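You operate a simulated robot arm through the tools that you are given. There is no shell and no other tool. Be economical: measure what you need, move in short steps, check, and stop when the job is done.

You are at the controls of a simulated robot arm. One attempt, no reset.

Task
Put the grey port plug on the trolley top. Take the slotted latch block from the low grey bench top and leave it on the low blue table top. Put the bag marked "rings" from the low grey bench top on the coupler bench top. Do these in any order. Set down upright: grey port plug.

It is judged by the outcome, as a careful person would: the job done as asked, and still so three seconds after it is handed in. It fails if anything else is knocked over, pushed out of place, dropped, spilled or broken.

Robot
A 7-joint arm with a vacuum gripper on a trunk, on a base that drives. Base frame: it is fixed to the floor where the robot stands at the start and does not move with it; the origin is under the middle of the robot, x ahead of it, y to its left, z up; the surface under the hand at the start is at about z = 740. Lengths are in mm, angles in rad, forces in N, time in s.
With the tool pointing down near the work surface it reaches from about 160 to 840 mm from the robot's upright axis, wherever it stands. Its first joint turns from -2.897 to 2.897 rad. Places, roughly: coupler bench top [-1900, 2600, 800]; low blue table top [700, 1900, 700]; slotted latch block (12x6x3 cm) [600, -100, 800]; trolley top [600, -1400, 700]. Payload 1.88 kg.
Tool frame: the origin (TCP) lies in the middle of the cups' lips, and z points out of the cups. The gripper has 1 cup of 32 mm across, covering 32 by 32 mm (tool x, y); the bellows give 14 mm. With the vacuum on, a cup seals on a smooth face that it is pressed against (1 to 4 N); it does not hold porous or soft things. The pull reaches 41 N.
Orientation is that of the tool frame in the base frame, as [roll, pitch, yaw] about the fixed x, y, z axes, in that order (R = Rz(yaw) Ry(pitch) Rx(roll)). With the cups facing straight down, the tool's x points along the base's -x, its y along +y and its z along -z.

Tools
- The arm moves only by the tool arm_command. Its argument "motion" is a list of rows, each a list of 7 numbers: the shift along the tool's x, y, z in units of 50 mm (1.0 is 50 mm), then the turn, a rotation vector about the tool's x, y, z in units of 8 degrees (1.0 is 8 degrees), then the vacuum: 1 switches it on, 0 off. In form: [[dx, dy, dz, ax, ay, az, valve], ...]. A call has 1 to 20 rows; each row shifts and turns the commanded pose from where the row before left it, along the tool's axes as they then stand. A call with a number of a shift or a turn outside -1 to 1 is refused whole. A row lasts 0.2 s, in which the tool goes at most 50 mm and 0.15 rad; a call with a longer step from one row to the next is refused whole, and so is a gripper value outside its range. Where a pose cannot be reached the arm comes as near as it can. A force on the tool above 40 N (or 10 N above the force at the start of the call, whichever is more), or a blocked arm, ends the call early, and 0.2 s more pass. The pull builds up within a second once a cup has sealed. Time passes only in rows, and 0.2 s behind the last, so rows that do not move give it time. It gives the time, the measured TCP pose, the force on the tool (base axes) and the pull of the vacuum at its end, in the units of the frame above (readings bear some noise), with the torque about the TCP (base axes, N m) and any sound that the robot's microphone picked up.
- Cameras (640 x 400 px; columns grow to the right, rows downward): "scene" is now at [8.6, 127, 1535.8]; the picture's right is [-0.45, -0.89, 0.00], its down [-0.67, 0.34, -0.66] and it looks along [0.58, -0.30, -0.76] (base axes); focal length 271 px, centre (320, 200). "wrist" rides on the gripper at [82, 14, -216] in the tool frame; the picture's right is [-0.17, 0.99, 0.00], its down [-0.91, -0.15, -0.37] and it looks along [-0.37, -0.06, 0.93] (tool axes); focal length 243 px, centre (320, 200). There is no depth. A picture from a camera that has moved, and an enlarged one, comes with that camera's place and axes in the base frame and with its lens.
- get_image(camera): a new picture of that camera. The clock stands still meanwhile.
- move_column(by): slides the trunk up (or, below 0, down) by that many mm; the arm and the scene camera ride with it, the base frame stays. It gives what a move gives, with no picture.
- base_move(legs): drives the robot by 1 to 6 legs, each [ahead, left, turn to the left] in mm, mm and rad, along the robot's own axes; the way and the turn of a leg run together, so that a leg with both is an arc; at most 1500 mm and 3.142 rad a leg. The arm and the cameras ride along, it lands a little off, and it stops where it bumps. It gives what a move gives.
- head_to(pan, tilt): turns the head with the scene camera to pan (to the left, within 2.705 rad either way) and tilt (down, from -0.506 to 1.204), counted from straight ahead of the robot. It gives what a move gives.
- zoom(camera, box): a new picture of the part [left, top, right, bottom] of that camera's present view, enlarged. The clock stands still meanwhile.
- sign_off(): hands the job in; it is judged then, once.

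Go step by step. Nothing tells you exact positions but the pictures and the camera data: compare them with the known pose of the tool, close in by small moves and look again before you grip or let go. The budget is 165 turns and 108 pictures, counting those below and the enlarged ones. Unless the task says otherwise, let go and move clear before handing in, and close with one line.

The tools are called as name(argument=value, ...) on one line, values as JSON. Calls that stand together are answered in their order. arm_command: Moves the arm, as the interface text tells. Its arguments: {"type":"object","properties":{"motion":{"type":"array","items":{"type":"array","items":{"type":"number"}}}},"required":["motion"]} The other tools are called the same way: move_column (by) slides the trunk up or down; base_move (legs) drives the base; head_to (pan, tilt) turns the head that bears the scene camera; get_image (camera) takes a picture; zoom (camera, box) takes an enlarged picture of a part of a camera's view; sign_off () hands the job in.

At the start:

```text
time: 0.0
position: [564.4, -20.8, 998.6]
tool_rot: [3.142, 0.0, -3.139]
ft_force: [0.1, 0.4, 1.3]
ft_torque: [0.0, -0.01, 0.0]
pull: 0.0
trunk travel left (down, up): [-500.0, 90.0]
robot x, y, heading: [-0.5, 1.4, -0.002]
head pan, tilt: [-0.469, 0.857]
```

scene: 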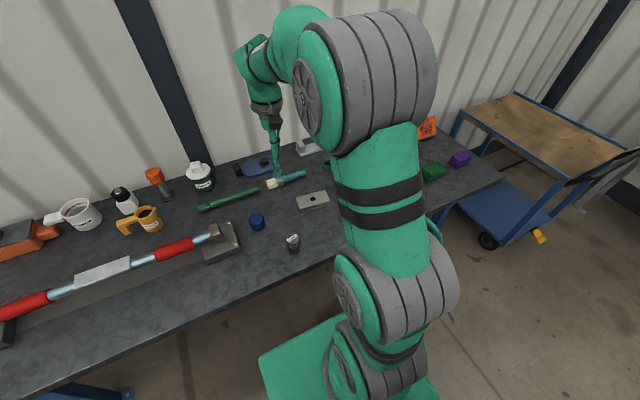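
wrist: 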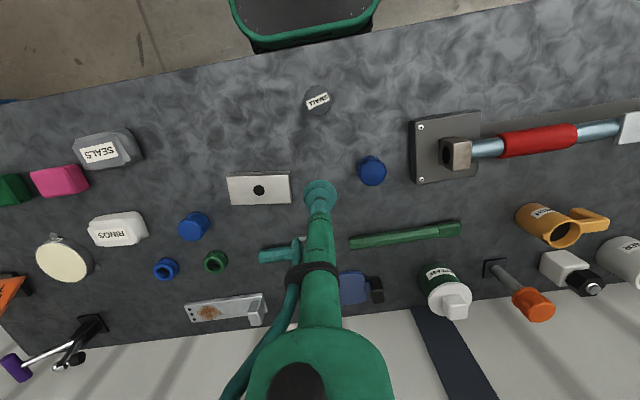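

I see the bench with the latch block, the rings bag, and a small grey labelled thing. I'll zoom in to identify them.

zoom(camera="wrist", box=[220, 60, 420, 220])

zoom(camera="wrist", box=[0, 120, 280, 340])

zoom(camera="scene", box=[180, 130, 360, 270])

```text
2.50 times, centred on (320, 140) of wrist
camera zoom: at [482.4, -5.0, 1215.5], right [0.17, 0.99, 0.0], down [0.91, -0.15, 0.37], along [0.37, -0.06, -0.93], focal length 606 px, centre (320, 350)
```

zoom: 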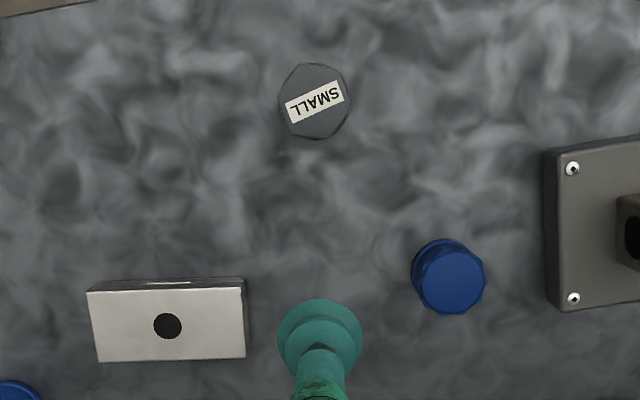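

```text
1.82 times, centred on (140, 230) of wrist
camera zoom: at [482.4, -5.0, 1215.5], right [0.17, 0.99, 0.0], down [0.91, -0.15, 0.37], along [0.37, -0.06, -0.93], focal length 441 px, centre (647, 146)
```

zoom: 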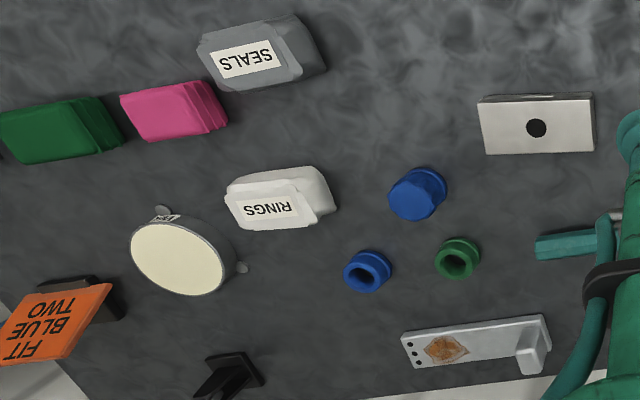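

```text
2.86 times, centred on (270, 200) of scene
camera zoom: at [8.6, 127.0, 1535.8], right [-0.45, -0.89, 0.0], down [-0.67, 0.34, -0.66], along [0.58, -0.3, -0.76], focal length 775 px, centre (463, 200)
```

zoom: 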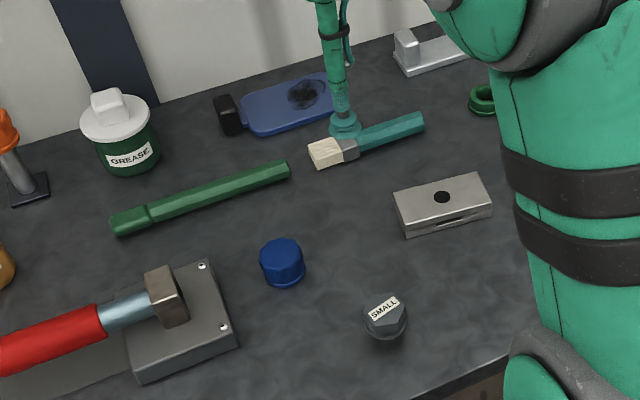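

The "SMALL" hex item looks like the grey port plug, at about (480,-10). I'll look around at the destinations before moving.

head_to(pan=-1.1, tilt=0.6)

get_image(camera="scene")

head_to(pan=1.2, tilt=0.5)

get_image(camera="scene")

head_to(pan=2.2, tilt=0.4)

get_image(camera="scene")

```text
time: 1.0
position: [564.9, -20.3, 998.5]
tool_rot: [-3.141, -0.001, -3.14]
ft_force: [0.3, 0.2, 0.5]
ft_torque: [-0.01, 0.0, -0.02]
pull: 0.1
trunk travel left (down, up): [-500.0, 90.0]
robot x, y, heading: [-0.5, -4.2, 0.002]
head pan, tilt: [-1.1, 0.6]
```

```text
102 pictures are left
camera scene: at [-20.7, 83.4, 1557.2], right [-0.89, -0.45, 0.0], down [-0.26, 0.5, -0.82], along [0.38, -0.73, -0.57], focal length 271 px, centre (320, 200)
```

scene: 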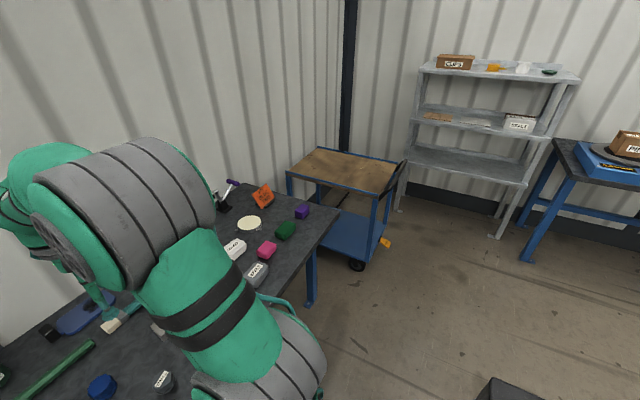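

```text
time: 3.1
position: [564.7, -19.3, 998.1]
tool_rot: [3.141, 0.001, 3.141]
ft_force: [-0.2, -0.6, 0.1]
ft_torque: [0.0, 0.03, 0.02]
pull: 0.1
trunk travel left (down, up): [-500.0, 90.0]
robot x, y, heading: [0.1, -3.1, 0.001]
head pan, tilt: [1.201, 0.499]
```

```text
101 pictures are left
camera scene: at [-27.9, 247.0, 1566.3], right [0.93, -0.36, 0.0], down [-0.17, -0.45, -0.88], along [0.32, 0.82, -0.48], focal length 271 px, centre (320, 200)
```

scene: 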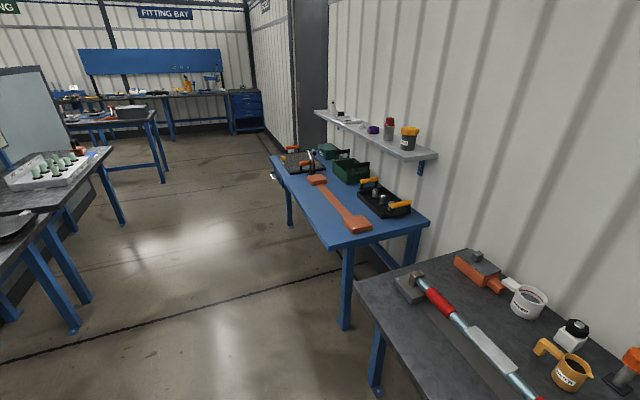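

```text
time: 4.4
position: [564.6, -20.9, 999.9]
tool_rot: [-3.141, 0.0, -3.14]
ft_force: [0.1, 0.1, -0.3]
ft_torque: [-0.01, -0.01, 0.01]
pull: 0.1
trunk travel left (down, up): [-500.0, 90.0]
robot x, y, heading: [-1.6, 1.7, -0.001]
head pan, tilt: [2.201, 0.4]
```

```text
100 pictures are left
camera scene: at [-115.4, 237.0, 1575.4], right [0.81, 0.59, 0.0], down [0.23, -0.31, -0.92], along [-0.54, 0.74, -0.39], focal length 271 px, centre (320, 200)
```

scene: 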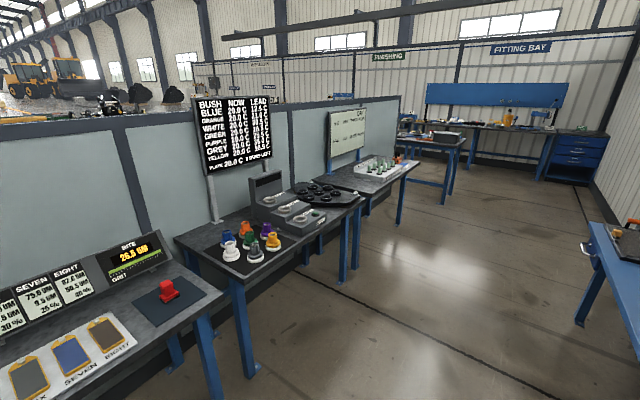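

The grey bench, the trolley (right), the blue table (left) and the coupler bench (behind left, with the white tray of green fittings) are located. I move over the grey plug first.

arm_command(motion=[[0.85, 0.1, 0, 0, 0, 0, 0], [0.85, 0.1, 0, 0, 0, 0, 0], [0, 0, 0.9, 0, 0, 0, 0], [0, 0, 0.9, 0, 0, 0, 0], [0, 0, 0.5, 0, 0, 0, 0], [0, 0, 0, 0, 0, 0, 0]])

get_image(camera="wrist")

head_to(pan=-0.2, tilt=1.0)

get_image(camera="scene")

```text
time: 5.8
position: [480.2, -10.1, 882.9]
tool_rot: [3.141, -0.001, -3.139]
ft_force: [-0.1, -1.3, 0.5]
ft_torque: [-0.01, -0.03, -0.03]
pull: 0.2
trunk travel left (down, up): [-500.0, 90.0]
robot x, y, heading: [-1.3, -0.6, 0.002]
head pan, tilt: [2.201, 0.4]
```

```text
99 pictures are left
camera wrist: at [397.8, 4.7, 1101.0], right [0.17, 0.99, 0.0], down [0.91, -0.15, 0.37], along [0.37, -0.06, -0.93], focal length 243 px, centre (320, 200)
```

wrist: 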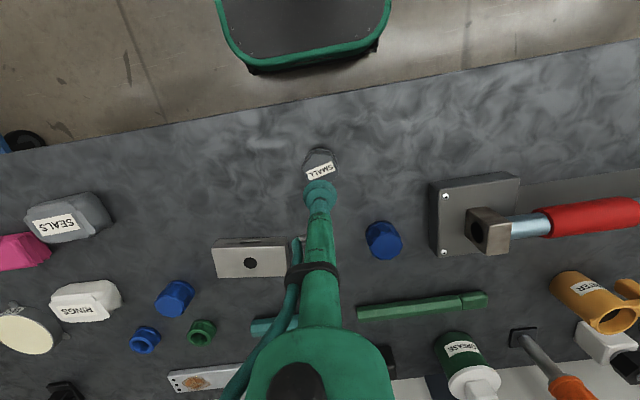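

```text
time: 8.0
position: [479.7, -11.4, 884.3]
tool_rot: [-3.141, 0.0, 3.142]
ft_force: [-0.5, -0.5, -0.6]
ft_torque: [0.03, -0.01, -0.02]
pull: 0.1
trunk travel left (down, up): [-500.0, 90.0]
robot x, y, heading: [-1.2, -2.8, 0.001]
head pan, tilt: [-0.201, 1.0]
```

```text
98 pictures are left
camera scene: at [7.4, 148.3, 1525.2], right [-0.2, -0.98, 0.0], down [-0.82, 0.17, -0.54], along [0.53, -0.11, -0.84], focal length 271 px, centre (320, 200)
```

scene: 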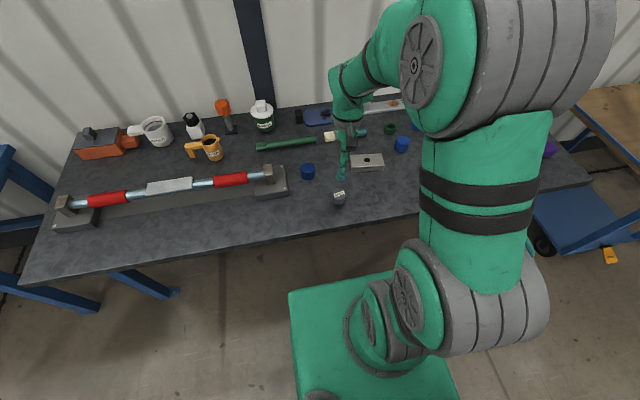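

zoom(camera="wrist", box=[260, 120, 380, 220])

zoom(camera="scene", box=[290, 140, 410, 220])

```text
4.00 times, centred on (320, 170) of wrist
camera zoom: at [397.8, 4.7, 1101.3], right [0.17, 0.99, 0.0], down [0.91, -0.15, 0.37], along [0.37, -0.06, -0.93], focal length 970 px, centre (320, 320)
```

zoom: 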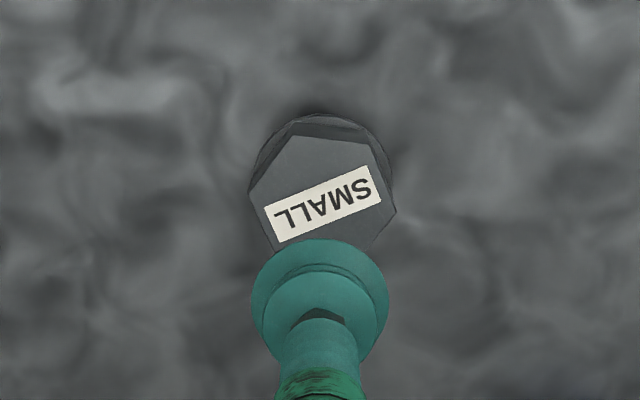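

```text
5.00 times, centred on (350, 180) of scene
camera zoom: at [7.4, 148.3, 1525.2], right [-0.2, -0.98, 0.0], down [-0.82, 0.17, -0.54], along [0.53, -0.11, -0.84], focal length 1357 px, centre (170, 300)
```

zoom: 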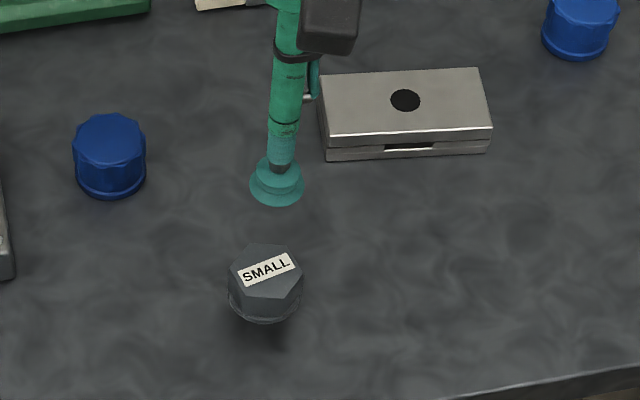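

The plug's top centre computes to about (484,-7), z about 775. I descend most of the way and recheck.

arm_command(motion=[[-0.08, 0.06, 0, 0, 0, 0, 0], [0, 0, 0.8, 0, 0, 0, 0], [0, 0, 0.8, 0, 0, 0, 0], [0, 0, 0, 0, 0, 0, 0]])

zoom(camera="wrist", box=[260, 120, 380, 220])

zoom(camera="scene", box=[290, 140, 410, 220])

```text
time: 9.0
position: [482.5, -6.7, 803.6]
tool_rot: [3.142, -0.001, 3.141]
ft_force: [-0.1, 1.1, 0.2]
ft_torque: [-0.02, 0.01, 0.0]
pull: 0.0
trunk travel left (down, up): [-500.0, 90.0]
robot x, y, heading: [0.0, 2.3, 0.0]
head pan, tilt: [-0.201, 1.0]
```

```text
4.00 times, centred on (320, 170) of wrist
camera zoom: at [399.4, 8.8, 1019.8], right [0.17, 0.99, 0.0], down [0.91, -0.15, 0.37], along [0.37, -0.06, -0.93], focal length 970 px, centre (320, 320)
```

zoom: 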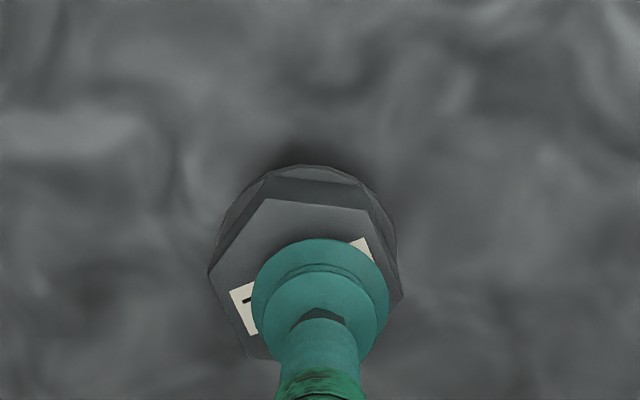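

```text
5.00 times, centred on (350, 180) of scene
camera zoom: at [7.7, 148.3, 1525.2], right [-0.2, -0.98, 0.0], down [-0.82, 0.17, -0.54], along [0.53, -0.11, -0.84], focal length 1357 px, centre (170, 300)
```

zoom: 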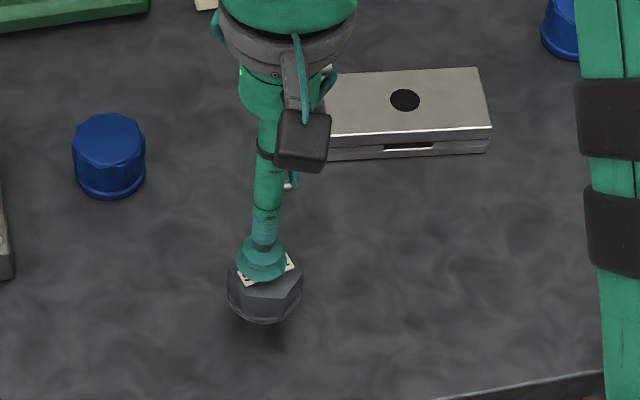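

The cup is over the plug within a few mm. I press down gently with vacuum on.

arm_command(motion=[[-0.05, -0.04, 0.3, 0, 0, 0, 1], [0, 0, 0.1, 0, 0, 0, 1], [0, 0, 0.06, 0, 0, 0, 1], [0, 0, 0.06, 0, 0, 0, 1], [0, 0, 0, 0, 0, 0, 1]])

```text
time: 10.2
position: [485.4, -8.7, 779.2]
tool_rot: [3.141, 0.006, 3.14]
ft_force: [5.3, 5.4, 31.3]
ft_torque: [0.15, -0.09, -0.03]
pull: 40.5
trunk travel left (down, up): [-500.0, 90.0]
robot x, y, heading: [-0.5, 4.9, -0.005]
head pan, tilt: [-0.201, 1.0]
```

Sealed with full pull. Lift and inspect.

arm_command(motion=[[0, 0, -0.1, 0, 0, 0, 1], [0, 0, -0.2, 0, 0, 0, 1], [0, 0, -0.5, 0, 0, 0, 1], [0, 0, -1, 0, 0, 0, 1], [0, 0, -1, 0, 0, 0, 1], [0, 0, -1, 0, 0, 0, 1], [0, 0, 0, 0, 0, 0, 1]])

get_image(camera="wrist")

get_image(camera="scene")

```text
time: 11.8
position: [486.8, -9.8, 968.8]
tool_rot: [-3.141, 0.0, 3.141]
ft_force: [0.7, -0.3, -0.6]
ft_torque: [-0.01, 0.0, -0.01]
pull: 40.5
trunk travel left (down, up): [-500.0, 90.0]
robot x, y, heading: [0.4, 1.9, 0.002]
head pan, tilt: [-0.201, 1.0]
```

```text
93 pictures are left
camera wrist: at [405.4, 4.5, 1186.2], right [0.17, 0.99, 0.0], down [0.91, -0.15, 0.37], along [0.37, -0.06, -0.93], focal length 243 px, centre (320, 200)
```

wrist: 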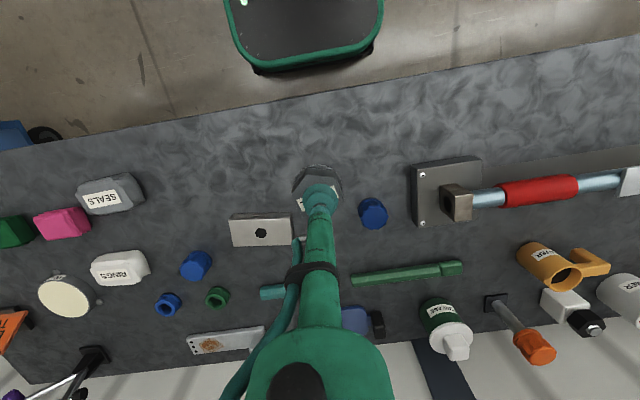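

```text
92 pictures are left
camera scene: at [7.1, 148.3, 1525.2], right [-0.2, -0.98, 0.0], down [-0.82, 0.17, -0.54], along [0.53, -0.11, -0.84], focal length 271 px, centre (320, 200)
```

scene: 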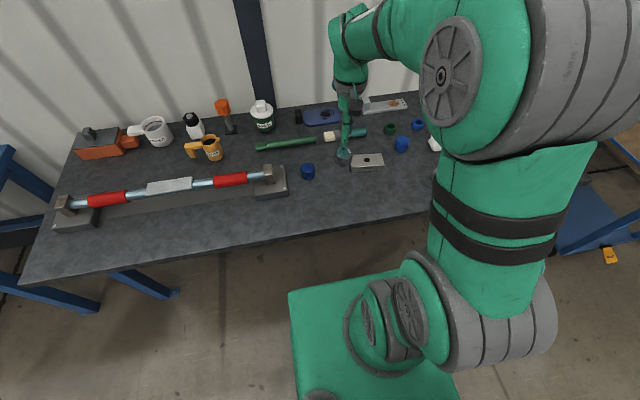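

The plug is held and light. I back off, then strafe right to the trolley.

base_move(legs=[[-150, 0, 0], [0, -1250, 0]])

head_to(pan=-0.25, tilt=0.9)

get_image(camera="scene")

get_image(camera="wrist")

```text
time: 19.2
position: [327.6, -1293.7, 969.0]
tool_rot: [3.141, -0.001, 3.131]
ft_force: [0.1, -0.6, -1.1]
ft_torque: [-0.04, 0.0, -0.05]
pull: 41.0
trunk travel left (down, up): [-500.0, 90.0]
robot x, y, heading: [-161.3, -1275.8, -0.01]
head pan, tilt: [-0.201, 1.0]
```

```text
time: 19.9
position: [327.2, -1294.4, 969.3]
tool_rot: [3.14, 0.001, 3.131]
ft_force: [-0.1, 0.6, -2.1]
ft_torque: [0.01, 0.03, 0.01]
pull: 40.4
trunk travel left (down, up): [-500.0, 90.0]
robot x, y, heading: [-161.2, -1279.2, -0.008]
head pan, tilt: [-0.25, 0.901]
```

```text
91 pictures are left
camera scene: at [-146.3, -1134.3, 1532.4], right [-0.26, -0.97, 0.0], down [-0.76, 0.2, -0.62], along [0.6, -0.16, -0.78], focal length 271 px, centre (320, 200)
```

scene: 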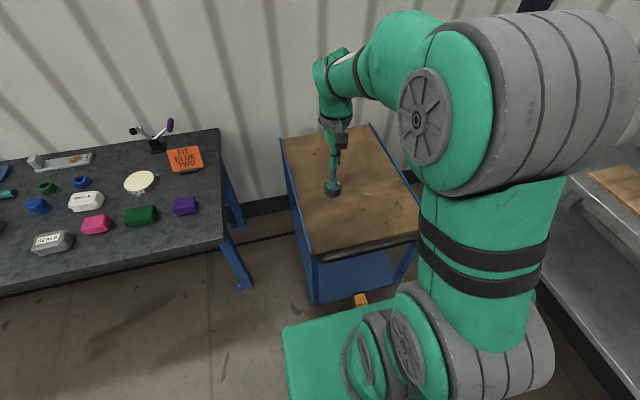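

```text
90 pictures are left
camera wrist: at [245.6, -1277.3, 1185.7], right [0.18, 0.98, 0.0], down [0.91, -0.16, 0.37], along [0.37, -0.07, -0.93], focal length 243 px, centre (320, 200)
```

wrist: 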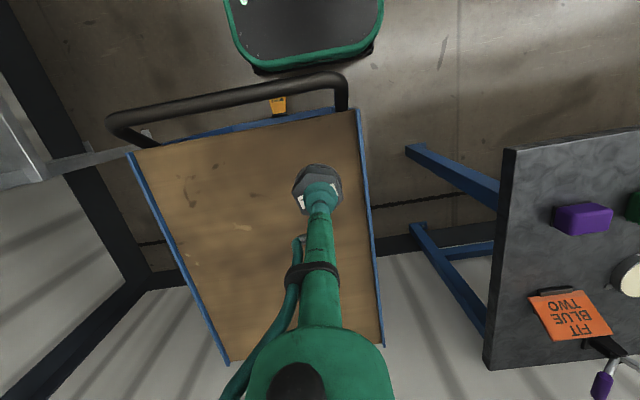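

The trolley top is empty and the plug hovers above its near part. I move further over it and lower partway.

arm_command(motion=[[-0.75, -0.45, 0, 0, 0, 0, 1], [-0.75, -0.45, 0, 0, 0, 0, 1], [-0.75, -0.4, 0, 0, 0, 0, 1], [-0.75, -0.4, 0, 0, 0, 0, 1], [0, 0, 0.9, 0, 0, 0, 1], [0, 0, 0.9, 0, 0, 0, 1], [0, 0, 0.9, 0, 0, 0, 1], [0, 0, 0.9, 0, 0, 0, 1], [0, 0, 0, 0, 0, 0, 1]])

get_image(camera="scene")

get_image(camera="wrist")

```text
time: 21.9
position: [476.6, -1380.3, 788.6]
tool_rot: [-3.141, -0.002, 3.131]
ft_force: [0.4, 0.8, -2.1]
ft_torque: [0.02, 0.0, 0.04]
pull: 40.8
trunk travel left (down, up): [-500.0, 90.0]
robot x, y, heading: [-163.5, -1278.7, -0.006]
head pan, tilt: [-0.25, 0.901]
```

```text
89 pictures are left
camera scene: at [-145.9, -1134.4, 1532.4], right [-0.26, -0.97, 0.0], down [-0.76, 0.2, -0.62], along [0.6, -0.16, -0.78], focal length 271 px, centre (320, 200)
```

scene: 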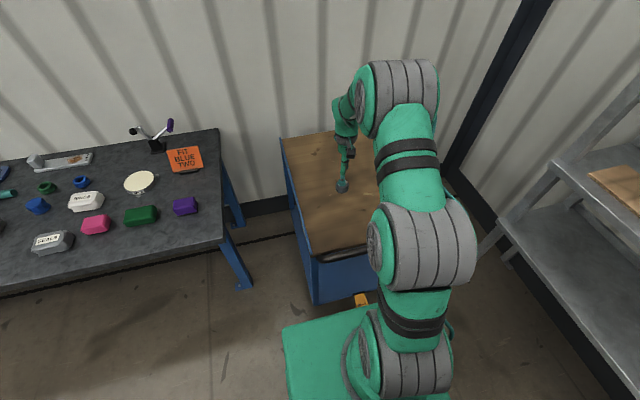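

```text
88 pictures are left
camera wrist: at [394.3, -1364.6, 1006.4], right [0.18, 0.98, 0.0], down [0.91, -0.16, 0.37], along [0.37, -0.07, -0.93], focal length 243 px, centre (320, 200)
```

wrist: 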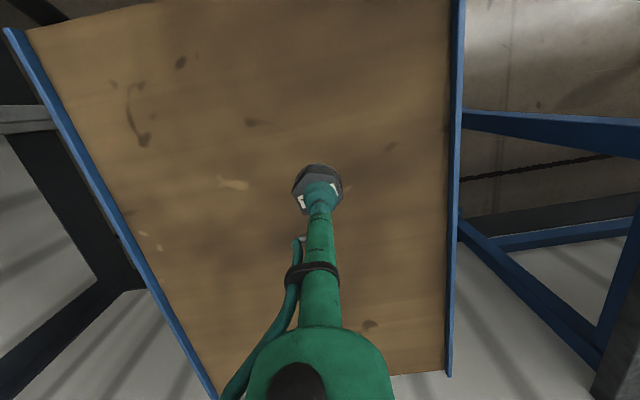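

Plug still above the trolley top. I lower in small steps, watching force.

arm_command(motion=[[0, 0, 0.4, 0, 0, 0, 1], [0, 0, 0, 0, 0, 0, 1]])

zoom(camera="scene", box=[290, 140, 390, 220])

zoom(camera="wrist", box=[260, 120, 380, 220])

```text
time: 22.5
position: [476.4, -1381.9, 768.8]
tool_rot: [-3.14, 0.001, 3.131]
ft_force: [0.3, 0.9, -1.3]
ft_torque: [0.02, -0.01, -0.02]
pull: 40.7
trunk travel left (down, up): [-500.0, 90.0]
robot x, y, heading: [-162.7, -1278.7, -0.013]
head pan, tilt: [-0.25, 0.901]
```

```text
5.00 times, centred on (340, 180) of scene
camera zoom: at [-146.1, -1134.3, 1532.4], right [-0.26, -0.97, 0.0], down [-0.76, 0.2, -0.62], along [0.6, -0.16, -0.78], focal length 1357 px, centre (220, 300)
```

zoom: 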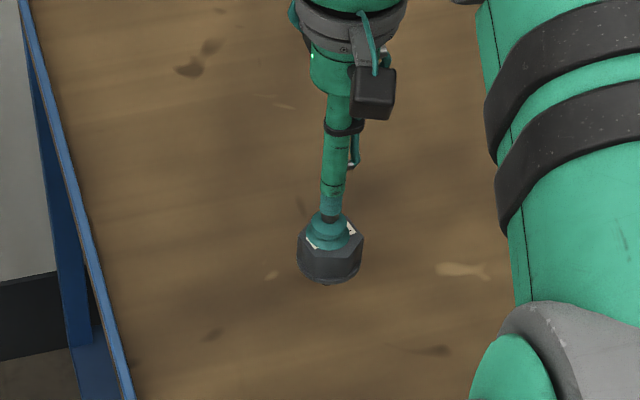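

```text
4.00 times, centred on (320, 170) of wrist
camera zoom: at [394.1, -1364.8, 986.6], right [0.18, 0.98, 0.0], down [0.91, -0.16, 0.37], along [0.37, -0.07, -0.93], focal length 970 px, centre (320, 320)
```

zoom: 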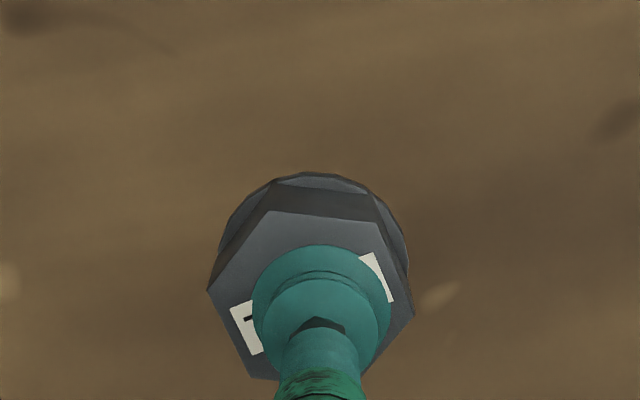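

arm_command(motion=[[0, 0, 0.2, 0, 0, 0, 1], [0, 0, 0.1, 0, 0, 0, 1], [0, 0, 0, 0, 0, 0, 1]])

```text
time: 23.3
position: [477.0, -1380.5, 754.7]
tool_rot: [-3.142, 0.001, 3.13]
ft_force: [-0.2, -0.8, -0.7]
ft_torque: [-0.01, -0.01, 0.01]
pull: 40.3
trunk travel left (down, up): [-500.0, 90.0]
robot x, y, heading: [-164.5, -1275.9, -0.011]
head pan, tilt: [-0.25, 0.901]
```

arm_command(motion=[[0, 0, 0.1, 0, 0, 0, 1], [0, 0, 0, 0, 0, 0, 1]])

arm_command(motion=[[0, 0, 0.08, 0, 0, 0, 1], [0, 0, 0, 0, 0, 0, 1]])

zoom(camera="scene", box=[290, 140, 390, 220])

```text
time: 23.9
position: [476.2, -1379.9, 749.3]
tool_rot: [-3.141, -0.001, 3.133]
ft_force: [0.1, -0.1, 0.7]
ft_torque: [0.0, 0.02, 0.02]
pull: 40.6
trunk travel left (down, up): [-500.0, 90.0]
robot x, y, heading: [-159.4, -1275.9, -0.01]
head pan, tilt: [-0.25, 0.901]
```

```text
time: 24.5
position: [476.3, -1381.2, 747.9]
tool_rot: [3.141, 0.004, 3.131]
ft_force: [-2.4, 0.8, 19.6]
ft_torque: [-0.01, 0.17, 0.0]
pull: 40.5
trunk travel left (down, up): [-500.0, 90.0]
robot x, y, heading: [-160.7, -1279.5, -0.011]
head pan, tilt: [-0.25, 0.901]
```

```text
5.00 times, centred on (340, 180) of scene
camera zoom: at [-147.9, -1134.1, 1532.7], right [-0.26, -0.97, 0.0], down [-0.76, 0.2, -0.62], along [0.6, -0.16, -0.78], focal length 1357 px, centre (220, 300)
```

zoom: 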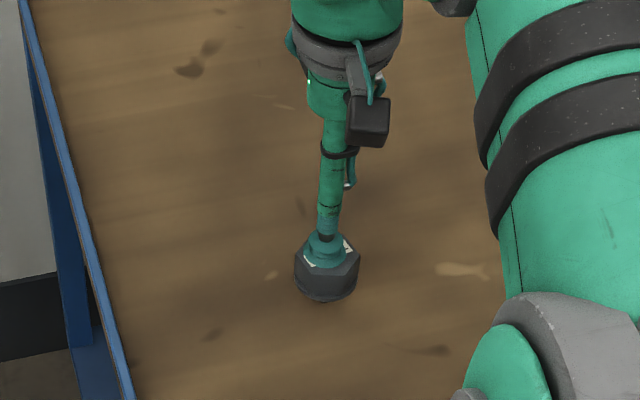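

Contact with the trolley top. Ease off, release, and rise.

arm_command(motion=[[0, 0, -0.03, 0, 0, 0, 1], [0, 0, 0, 0, 0, 0, 0], [0, 0, 0, 0, 0, 0, 0], [0, 0, 0, 0, 0, 0, 0], [0, 0, 0, 0, 0, 0, 0], [0, 0, 0, 0, 0, 0, 0]])

arm_command(motion=[[0, 0, -0.1, 0, 0, 0, 0], [0, 0, -0.2, 0, 0, 0, 0], [0, 0, -0.7, 0, 0, 0, 0], [0, 0, -1, 0, 0, 0, 0], [0, 0, -1, 0, 0, 0, 0], [0, 0, -1, 0, 0, 0, 0], [0, 0, -1, 0, 0, 0, 0], [0, 0, 0, 0, 0, 0, 0]])

zoom(camera="scene", box=[280, 120, 400, 220])

```text
time: 25.9
position: [475.9, -1380.7, 747.3]
tool_rot: [-3.141, -0.001, 3.131]
ft_force: [0.1, 0.1, 3.0]
ft_torque: [0.01, 0.0, 0.0]
pull: 0.0
trunk travel left (down, up): [-500.0, 90.0]
robot x, y, heading: [-157.5, -1276.5, -0.016]
head pan, tilt: [-0.25, 0.901]
```

```text
time: 27.7
position: [477.0, -1381.2, 994.8]
tool_rot: [-3.14, 0.0, 3.131]
ft_force: [-0.4, 0.0, 1.8]
ft_torque: [0.02, -0.01, 0.01]
pull: 0.2
trunk travel left (down, up): [-500.0, 90.0]
robot x, y, heading: [-158.0, -1273.9, -0.007]
head pan, tilt: [-0.25, 0.901]
```

```text
4.00 times, centred on (340, 170) of scene
camera zoom: at [-146.5, -1134.3, 1532.4], right [-0.26, -0.97, 0.0], down [-0.76, 0.2, -0.62], along [0.6, -0.16, -0.78], focal length 1086 px, centre (240, 320)
```

zoom: 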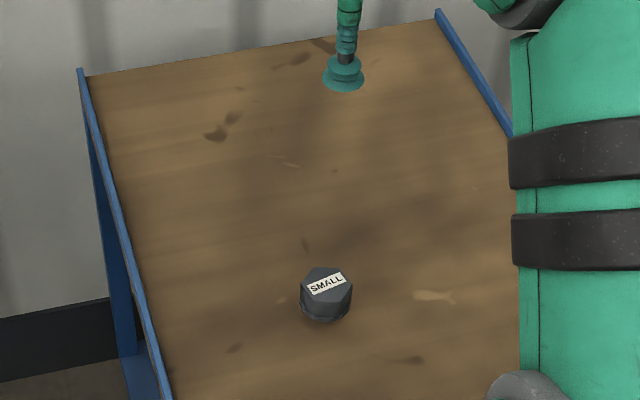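

Plug stands upright on the trolley. Now back to the bench for the latch block.

base_move(legs=[[0, 1215, 0], [130, 0, 0.01]])

get_image(camera="wrist")

get_image(camera="scene")

```text
time: 34.9
position: [615.6, -126.8, 992.1]
tool_rot: [-3.14, 0.002, -3.135]
ft_force: [0.4, -0.8, 0.3]
ft_torque: [0.01, 0.03, 0.01]
pull: 0.0
trunk travel left (down, up): [-500.0, 90.0]
robot x, y, heading: [-21.4, -36.2, 0.008]
head pan, tilt: [-0.25, 0.901]
```

```text
83 pictures are left
camera wrist: at [533.4, -112.0, 1210.8], right [0.16, 0.99, 0.0], down [0.92, -0.15, 0.37], along [0.37, -0.06, -0.93], focal length 243 px, centre (320, 200)
```

wrist: 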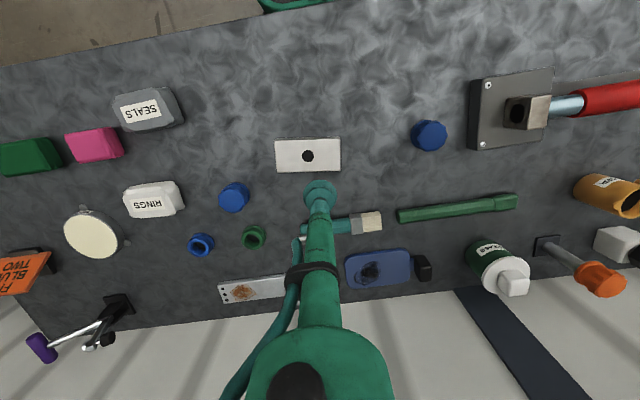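

```text
82 pictures are left
camera scene: at [-11.8, 109.3, 1532.4], right [-0.24, -0.97, 0.0], down [-0.76, 0.19, -0.62], along [0.6, -0.15, -0.78], focal length 271 px, centre (320, 200)
```

scene: 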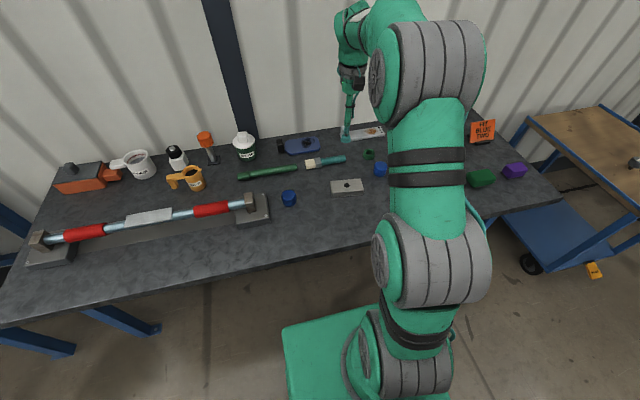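

Block hole centre is at about (618,-149). I'll seal beside the hole on the +y side, so I descend near (621,-119) and look.

arm_command(motion=[[-0.1, 0.14, 0.9, 0, 0, 0, 0], [0, 0, 0.9, 0, 0, 0, 0], [0, 0, 0.9, 0, 0, 0, 0], [0, 0, 0.9, 0, 0, 0, 0], [0, 0, 0, 0, 0, 0, 0]])

zoom(camera="wrist", box=[220, 100, 400, 240])

zoom(camera="scene", box=[280, 140, 400, 220])

```text
time: 36.0
position: [620.1, -117.7, 813.2]
tool_rot: [-3.14, 0.0, -3.136]
ft_force: [0.3, 0.1, 0.2]
ft_torque: [0.0, 0.0, 0.01]
pull: 0.0
trunk travel left (down, up): [-500.0, 90.0]
robot x, y, heading: [-22.8, -31.5, 0.005]
head pan, tilt: [-0.25, 0.901]
```

```text
2.86 times, centred on (310, 170) of wrist
camera zoom: at [538.1, -102.4, 1030.3], right [0.16, 0.99, 0.0], down [0.92, -0.15, 0.37], along [0.37, -0.06, -0.93], focal length 693 px, centre (349, 286)
```

zoom: 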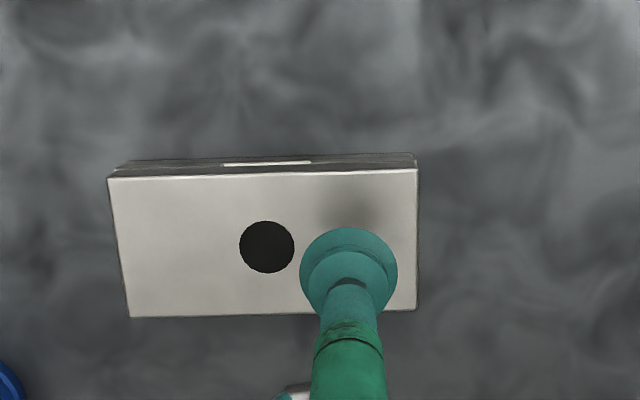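

```text
5.00 times, centred on (340, 180) of scene
camera zoom: at [-11.7, 109.3, 1532.4], right [-0.24, -0.97, 0.0], down [-0.76, 0.19, -0.62], along [0.6, -0.15, -0.78], focal length 1357 px, centre (220, 300)
```

zoom: 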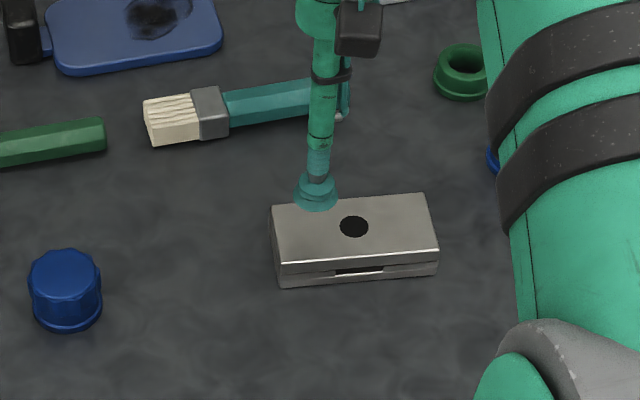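

Cup is ~30 mm from the hole centre on solid face. Descend and seal.

arm_command(motion=[[-0.05, 0, 0.35, 0, 0, 0, 1], [0, 0, 0.35, 0, 0, 0, 1], [0, 0, 0.05, 0, 0, 0, 1], [0, 0, 0, 0, 0, 0, 1]])

```text
time: 37.0
position: [621.9, -118.6, 775.5]
tool_rot: [-3.141, 0.0, -3.135]
ft_force: [0.8, 0.3, -0.2]
ft_torque: [-0.03, -0.02, -0.01]
pull: 0.0
trunk travel left (down, up): [-500.0, 90.0]
robot x, y, heading: [-26.7, -35.5, 0.007]
head pan, tilt: [-0.25, 0.901]
```

arm_command(motion=[[0, 0, 0.06, 0, 0, 0, 1], [0, 0, 0.06, 0, 0, 0, 1], [0, 0, 0, 0, 0, 0, 1]])

```text
time: 37.9
position: [623.3, -118.6, 769.9]
tool_rot: [-3.141, 0.0, -3.136]
ft_force: [-6.6, 2.4, 5.7]
ft_torque: [0.01, 0.0, -0.19]
pull: 40.6
trunk travel left (down, up): [-500.0, 90.0]
robot x, y, heading: [-25.1, -33.7, -0.0]
head pan, tilt: [-0.25, 0.901]
```

Sealed. Small test lift, watching torque.

arm_command(motion=[[0, 0, -0.05, 0, 0, 0, 1], [0, 0, -0.1, 0, 0, 0, 1], [0, 0, -0.1, 0, 0, 0, 1], [0, 0, -0.1, 0, 0, 0, 1], [0, 0, 0, 0, 0, 0, 1], [0, 0, 0, 0, 0, 0, 1]])

zoom(camera="wrist", box=[220, 100, 400, 240])

zoom(camera="scene", box=[280, 140, 400, 220])

```text
time: 39.2
position: [622.3, -119.7, 787.0]
tool_rot: [3.141, -0.001, -3.137]
ft_force: [0.1, 1.0, -13.8]
ft_torque: [0.41, 0.0, -0.02]
pull: 40.8
trunk travel left (down, up): [-500.0, 90.0]
robot x, y, heading: [-23.3, -34.6, 0.005]
head pan, tilt: [-0.25, 0.901]
```

```text
2.86 times, centred on (310, 170) of wrist
camera zoom: at [541.3, -105.3, 1004.3], right [0.16, 0.99, 0.0], down [0.92, -0.15, 0.37], along [0.37, -0.06, -0.93], focal length 693 px, centre (349, 286)
```

zoom: 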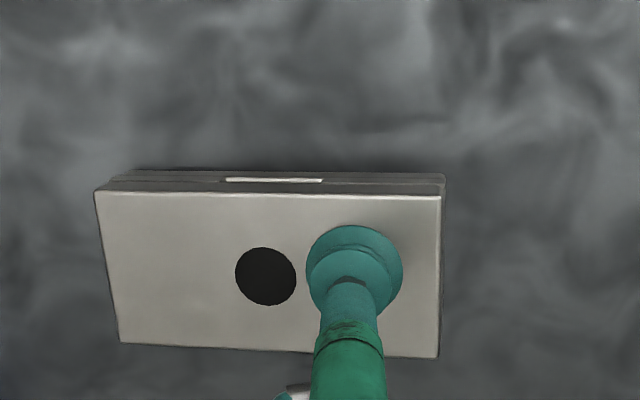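

```text
5.00 times, centred on (340, 180) of scene
camera zoom: at [-11.1, 109.1, 1532.4], right [-0.24, -0.97, 0.0], down [-0.76, 0.19, -0.62], along [0.6, -0.15, -0.78], focal length 1357 px, centre (220, 300)
```

zoom: 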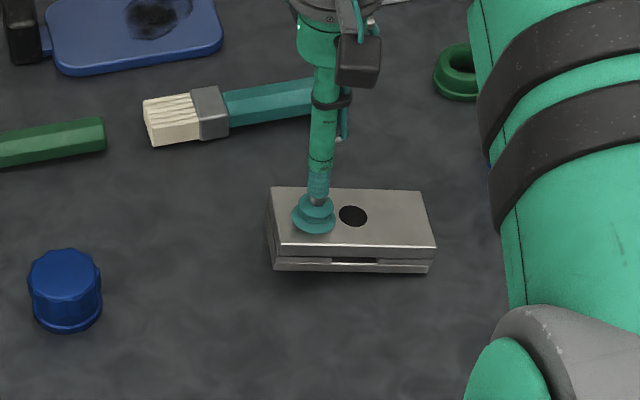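

Block lifts (about 1.4 kg) with 0.41 N·m on the cup. I'll raise it gently and tilt the tool so the heavy end hangs lower, easing the peel on the cup.

arm_command(motion=[[0, 0, -0.2, 0, 0, 0, 1], [0, 0, -0.3, 0, 0, 0, 1], [0, 0, -0.4, 0, 0, 0, 1], [0, 0, -0.4, 0, 0, 0, 1], [0, 0, -0.3, 0, 0, 0, 1], [0, 0, 0, -0.4, 0, 0, 1], [0, 0, 0, -0.4, 0, 0, 1], [0, 0, 0, -0.4, 0, 0, 1], [0, 0, 0, -0.4, 0, 0, 1], [0, 0, 0, -0.4, 0, 0, 1], [0, 0, 0, -0.4, 0, 0, 1], [0, 0, 0, -0.4, 0, 0, 1], [0, 0, 0, 0, 0, 0, 1]])

zoom(camera="wrist", box=[220, 100, 400, 240])

```text
time: 42.0
position: [624.2, -120.3, 866.5]
tool_rot: [2.748, -0.001, -3.136]
ft_force: [0.2, 0.2, -14.1]
ft_torque: [0.36, -0.04, 0.01]
pull: 40.5
trunk travel left (down, up): [-500.0, 90.0]
robot x, y, heading: [-24.3, -33.2, 0.007]
head pan, tilt: [-0.25, 0.901]
```

```text
2.86 times, centred on (310, 170) of wrist
camera zoom: at [541.7, -189.1, 1073.1], right [0.16, 0.91, 0.38], down [0.92, -0.28, 0.29], along [0.37, 0.3, -0.88], focal length 693 px, centre (349, 286)
```

zoom: 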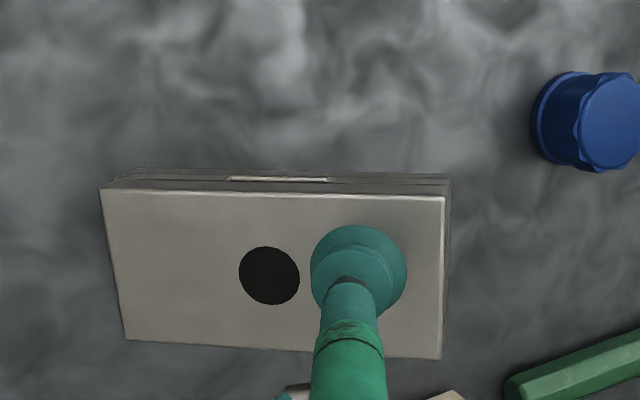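

arm_command(motion=[[0, 0, -0.4, 0, 0, 0, 1], [0, 0, -0.6, 0, 0, 0, 1], [0, 0, -0.7, 0, 0, 0, 1], [0, 0, -0.7, 0, 0, 0, 1], [0, 0, -0.4, 0, 0, 0, 1], [0, 0, 0, 0, 0, 0, 1]])

base_move(legs=[[-130, 0, 0]])

head_to(pan=1.0, tilt=0.6)

get_image(camera="scene")

```text
time: 43.5
position: [624.1, -172.6, 994.9]
tool_rot: [2.751, -0.001, -3.137]
ft_force: [0.1, 0.3, -14.1]
ft_torque: [0.31, 0.0, 0.01]
pull: 40.8
trunk travel left (down, up): [-500.0, 90.0]
robot x, y, heading: [-24.8, -31.9, 0.006]
head pan, tilt: [-0.25, 0.901]
```

```text
time: 44.7
position: [493.9, -175.3, 995.4]
tool_rot: [2.75, 0.0, -3.139]
ft_force: [0.6, -0.3, -13.9]
ft_torque: [0.31, 0.03, -0.01]
pull: 40.5
trunk travel left (down, up): [-500.0, 90.0]
robot x, y, heading: [-153.2, -34.4, 0.006]
head pan, tilt: [-0.25, 0.901]
```

```text
time: 46.2
position: [494.2, -174.1, 995.7]
tool_rot: [2.751, -0.001, -3.139]
ft_force: [0.2, -0.1, -13.9]
ft_torque: [0.32, -0.04, -0.03]
pull: 40.7
trunk travel left (down, up): [-500.0, 90.0]
robot x, y, heading: [-151.3, -37.2, 0.008]
head pan, tilt: [1.0, 0.6]
```

```text
76 pictures are left
camera scene: at [-165.6, 201.3, 1557.2], right [0.84, -0.54, 0.0], down [-0.3, -0.48, -0.82], along [0.44, 0.7, -0.57], focal length 271 px, centre (320, 200)
```

scene: 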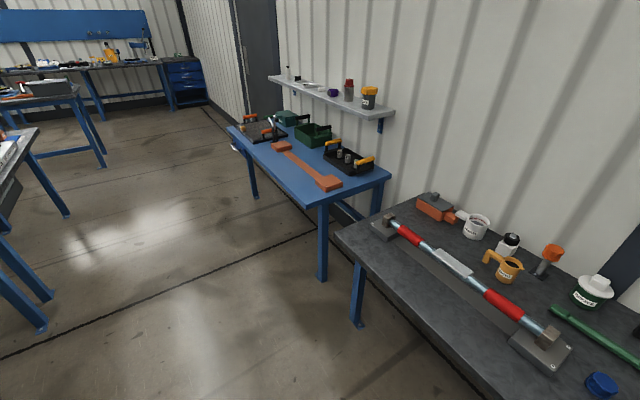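

The strip between the blue table's left edge and the orange bar, around (500,1730), is free. I strafe left to it.

base_move(legs=[[0, 1000, 0], [0, 850, 0]])

head_to(pan=-0.1, tilt=0.95)

get_image(camera="scene")

get_image(camera="wrist")

```text
time: 55.4
position: [485.2, 1672.8, 995.4]
tool_rot: [2.751, -0.001, -3.134]
ft_force: [-0.6, -0.3, -13.6]
ft_torque: [0.35, -0.02, 0.03]
pull: 40.3
trunk travel left (down, up): [-500.0, 90.0]
robot x, y, heading: [-162.4, 1815.0, 0.004]
head pan, tilt: [1.0, 0.6]
```

```text
time: 56.8
position: [485.2, 1672.9, 995.6]
tool_rot: [2.751, -0.001, -3.135]
ft_force: [0.4, 0.2, -14.2]
ft_torque: [0.34, -0.02, -0.02]
pull: 40.6
trunk travel left (down, up): [-500.0, 90.0]
robot x, y, heading: [-165.1, 1816.3, 0.011]
head pan, tilt: [-0.099, 0.949]
```

```text
75 pictures are left
camera scene: at [-149.7, 1967.4, 1528.8], right [-0.09, -1.0, 0.0], down [-0.81, 0.08, -0.58], along [0.58, -0.05, -0.81], focal length 271 px, centre (320, 200)
```

scene: 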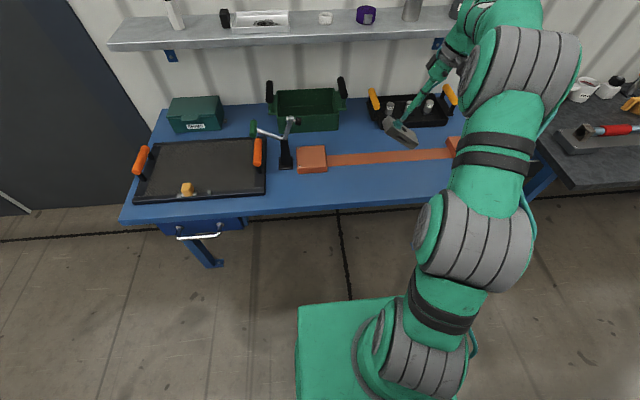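

```text
74 pictures are left
camera wrist: at [404.3, 1604.8, 1201.6], right [0.16, 0.91, 0.38], down [0.92, -0.28, 0.29], along [0.37, 0.3, -0.88], focal length 243 px, centre (320, 200)
```

wrist: 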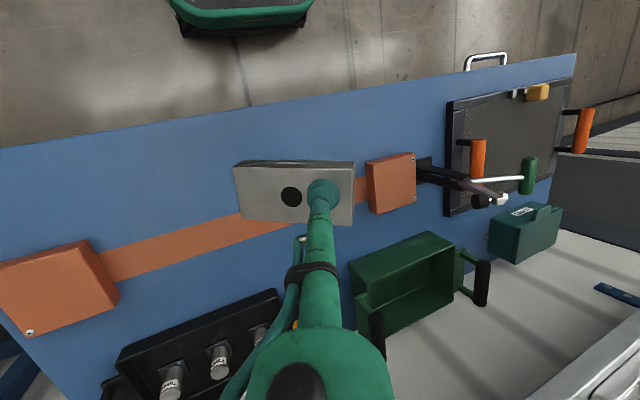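

The front strip of the blue table (x 416–607) is free of the orange bar. I go to x≈508, lower, untilt, and look.

arm_command(motion=[[-0.46, 0, 0, 0, 0, 0, 1], [0, -0.3, 0.72, 0, 0, 0, 1], [0, -0.3, 0.72, 0, 0, 0, 1], [0, -0.3, 0.72, 0, 0, 0, 1], [0, 0, 0, 0.4, 0, 0, 1], [0, 0, 0, 0.4, 0, 0, 1], [0, 0, 0, 0.4, 0, 0, 1], [0, 0, 0, 0.4, 0, 0, 1], [0, 0, 0, 0.4, 0, 0, 1], [0, 0, 0, 0.4, 0, 0, 1], [0, 0, 0, 0.4, 0, 0, 1], [0, 0, 0.6, 0, 0, 0, 1], [0, 0, 0.6, 0, 0, 0, 1], [0, 0, 0, 0, 0, 0, 1]])

get_image(camera="wrist")

zoom(camera="scene", box=[330, 80, 490, 210])

```text
time: 59.8
position: [508.4, 1674.0, 821.5]
tool_rot: [-3.14, 0.001, -3.137]
ft_force: [-0.4, 0.2, 0.2]
ft_torque: [-0.02, 0.0, -0.01]
pull: 0.0
trunk travel left (down, up): [-500.0, 90.0]
robot x, y, heading: [-164.5, 1813.3, 0.002]
head pan, tilt: [-0.099, 0.949]
```

```text
73 pictures are left
camera wrist: at [425.3, 1689.2, 1039.3], right [0.16, 0.99, 0.0], down [0.91, -0.15, 0.38], along [0.37, -0.06, -0.93], focal length 243 px, centre (320, 200)
```

wrist: 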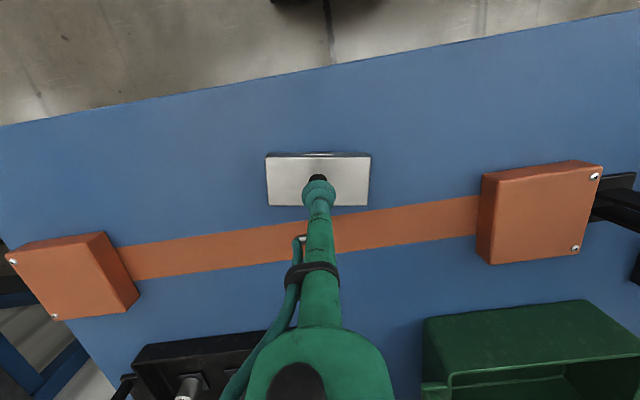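

```text
3.08 times, centred on (410, 145) of scene
camera zoom: at [-150.6, 1967.6, 1529.0], right [-0.09, -1.0, 0.0], down [-0.81, 0.08, -0.58], along [0.58, -0.06, -0.81], focal length 835 px, centre (43, 369)
```

zoom: 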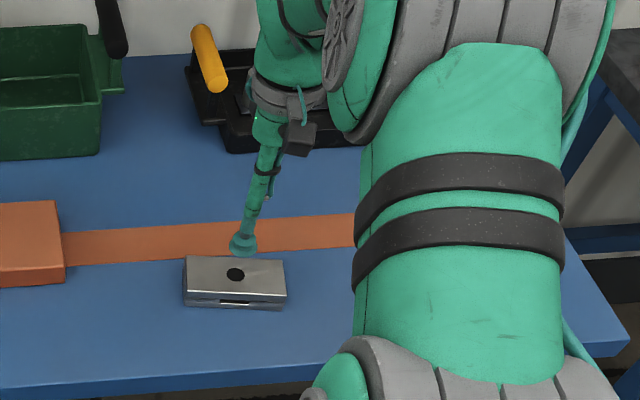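

The vacuum let go during the untilt and the block dropped the short way onto the table; it appears to lie flat, clear of the orange bar. I look closer.

arm_command(motion=[[0, 0, -1, 0, 0, 0, 0], [0, 0, -1, 0, 0, 0, 0], [1, 0, -1, 0, 0, 0, 0], [1, 0, 0, 0, 0, 0, 0], [0, 0, 0, 0, 0, 0, 0]])

zoom(camera="wrist", box=[180, 100, 480, 300])

zoom(camera="scene", box=[330, 120, 450, 210])

```text
refused: row 3 steps farther than a row can; nothing moved
```

```text
2.00 times, centred on (330, 200) of wrist
camera zoom: at [425.3, 1689.2, 1039.3], right [0.16, 0.99, 0.0], down [0.91, -0.15, 0.38], along [0.37, -0.06, -0.93], focal length 485 px, centre (300, 200)
```

zoom: 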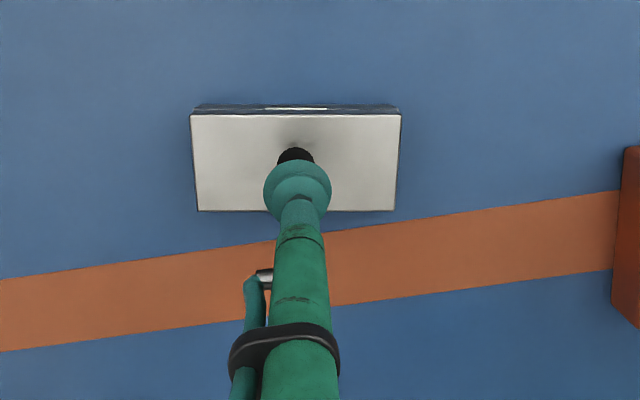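

```text
4.44 times, centred on (390, 165) of scene
camera zoom: at [-150.6, 1967.6, 1529.0], right [-0.09, -1.0, 0.0], down [-0.81, 0.08, -0.58], along [0.58, -0.06, -0.81], focal length 1206 px, centre (9, 356)
```

zoom: 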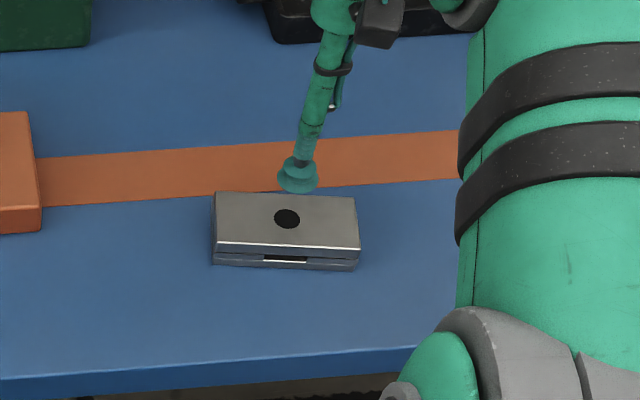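

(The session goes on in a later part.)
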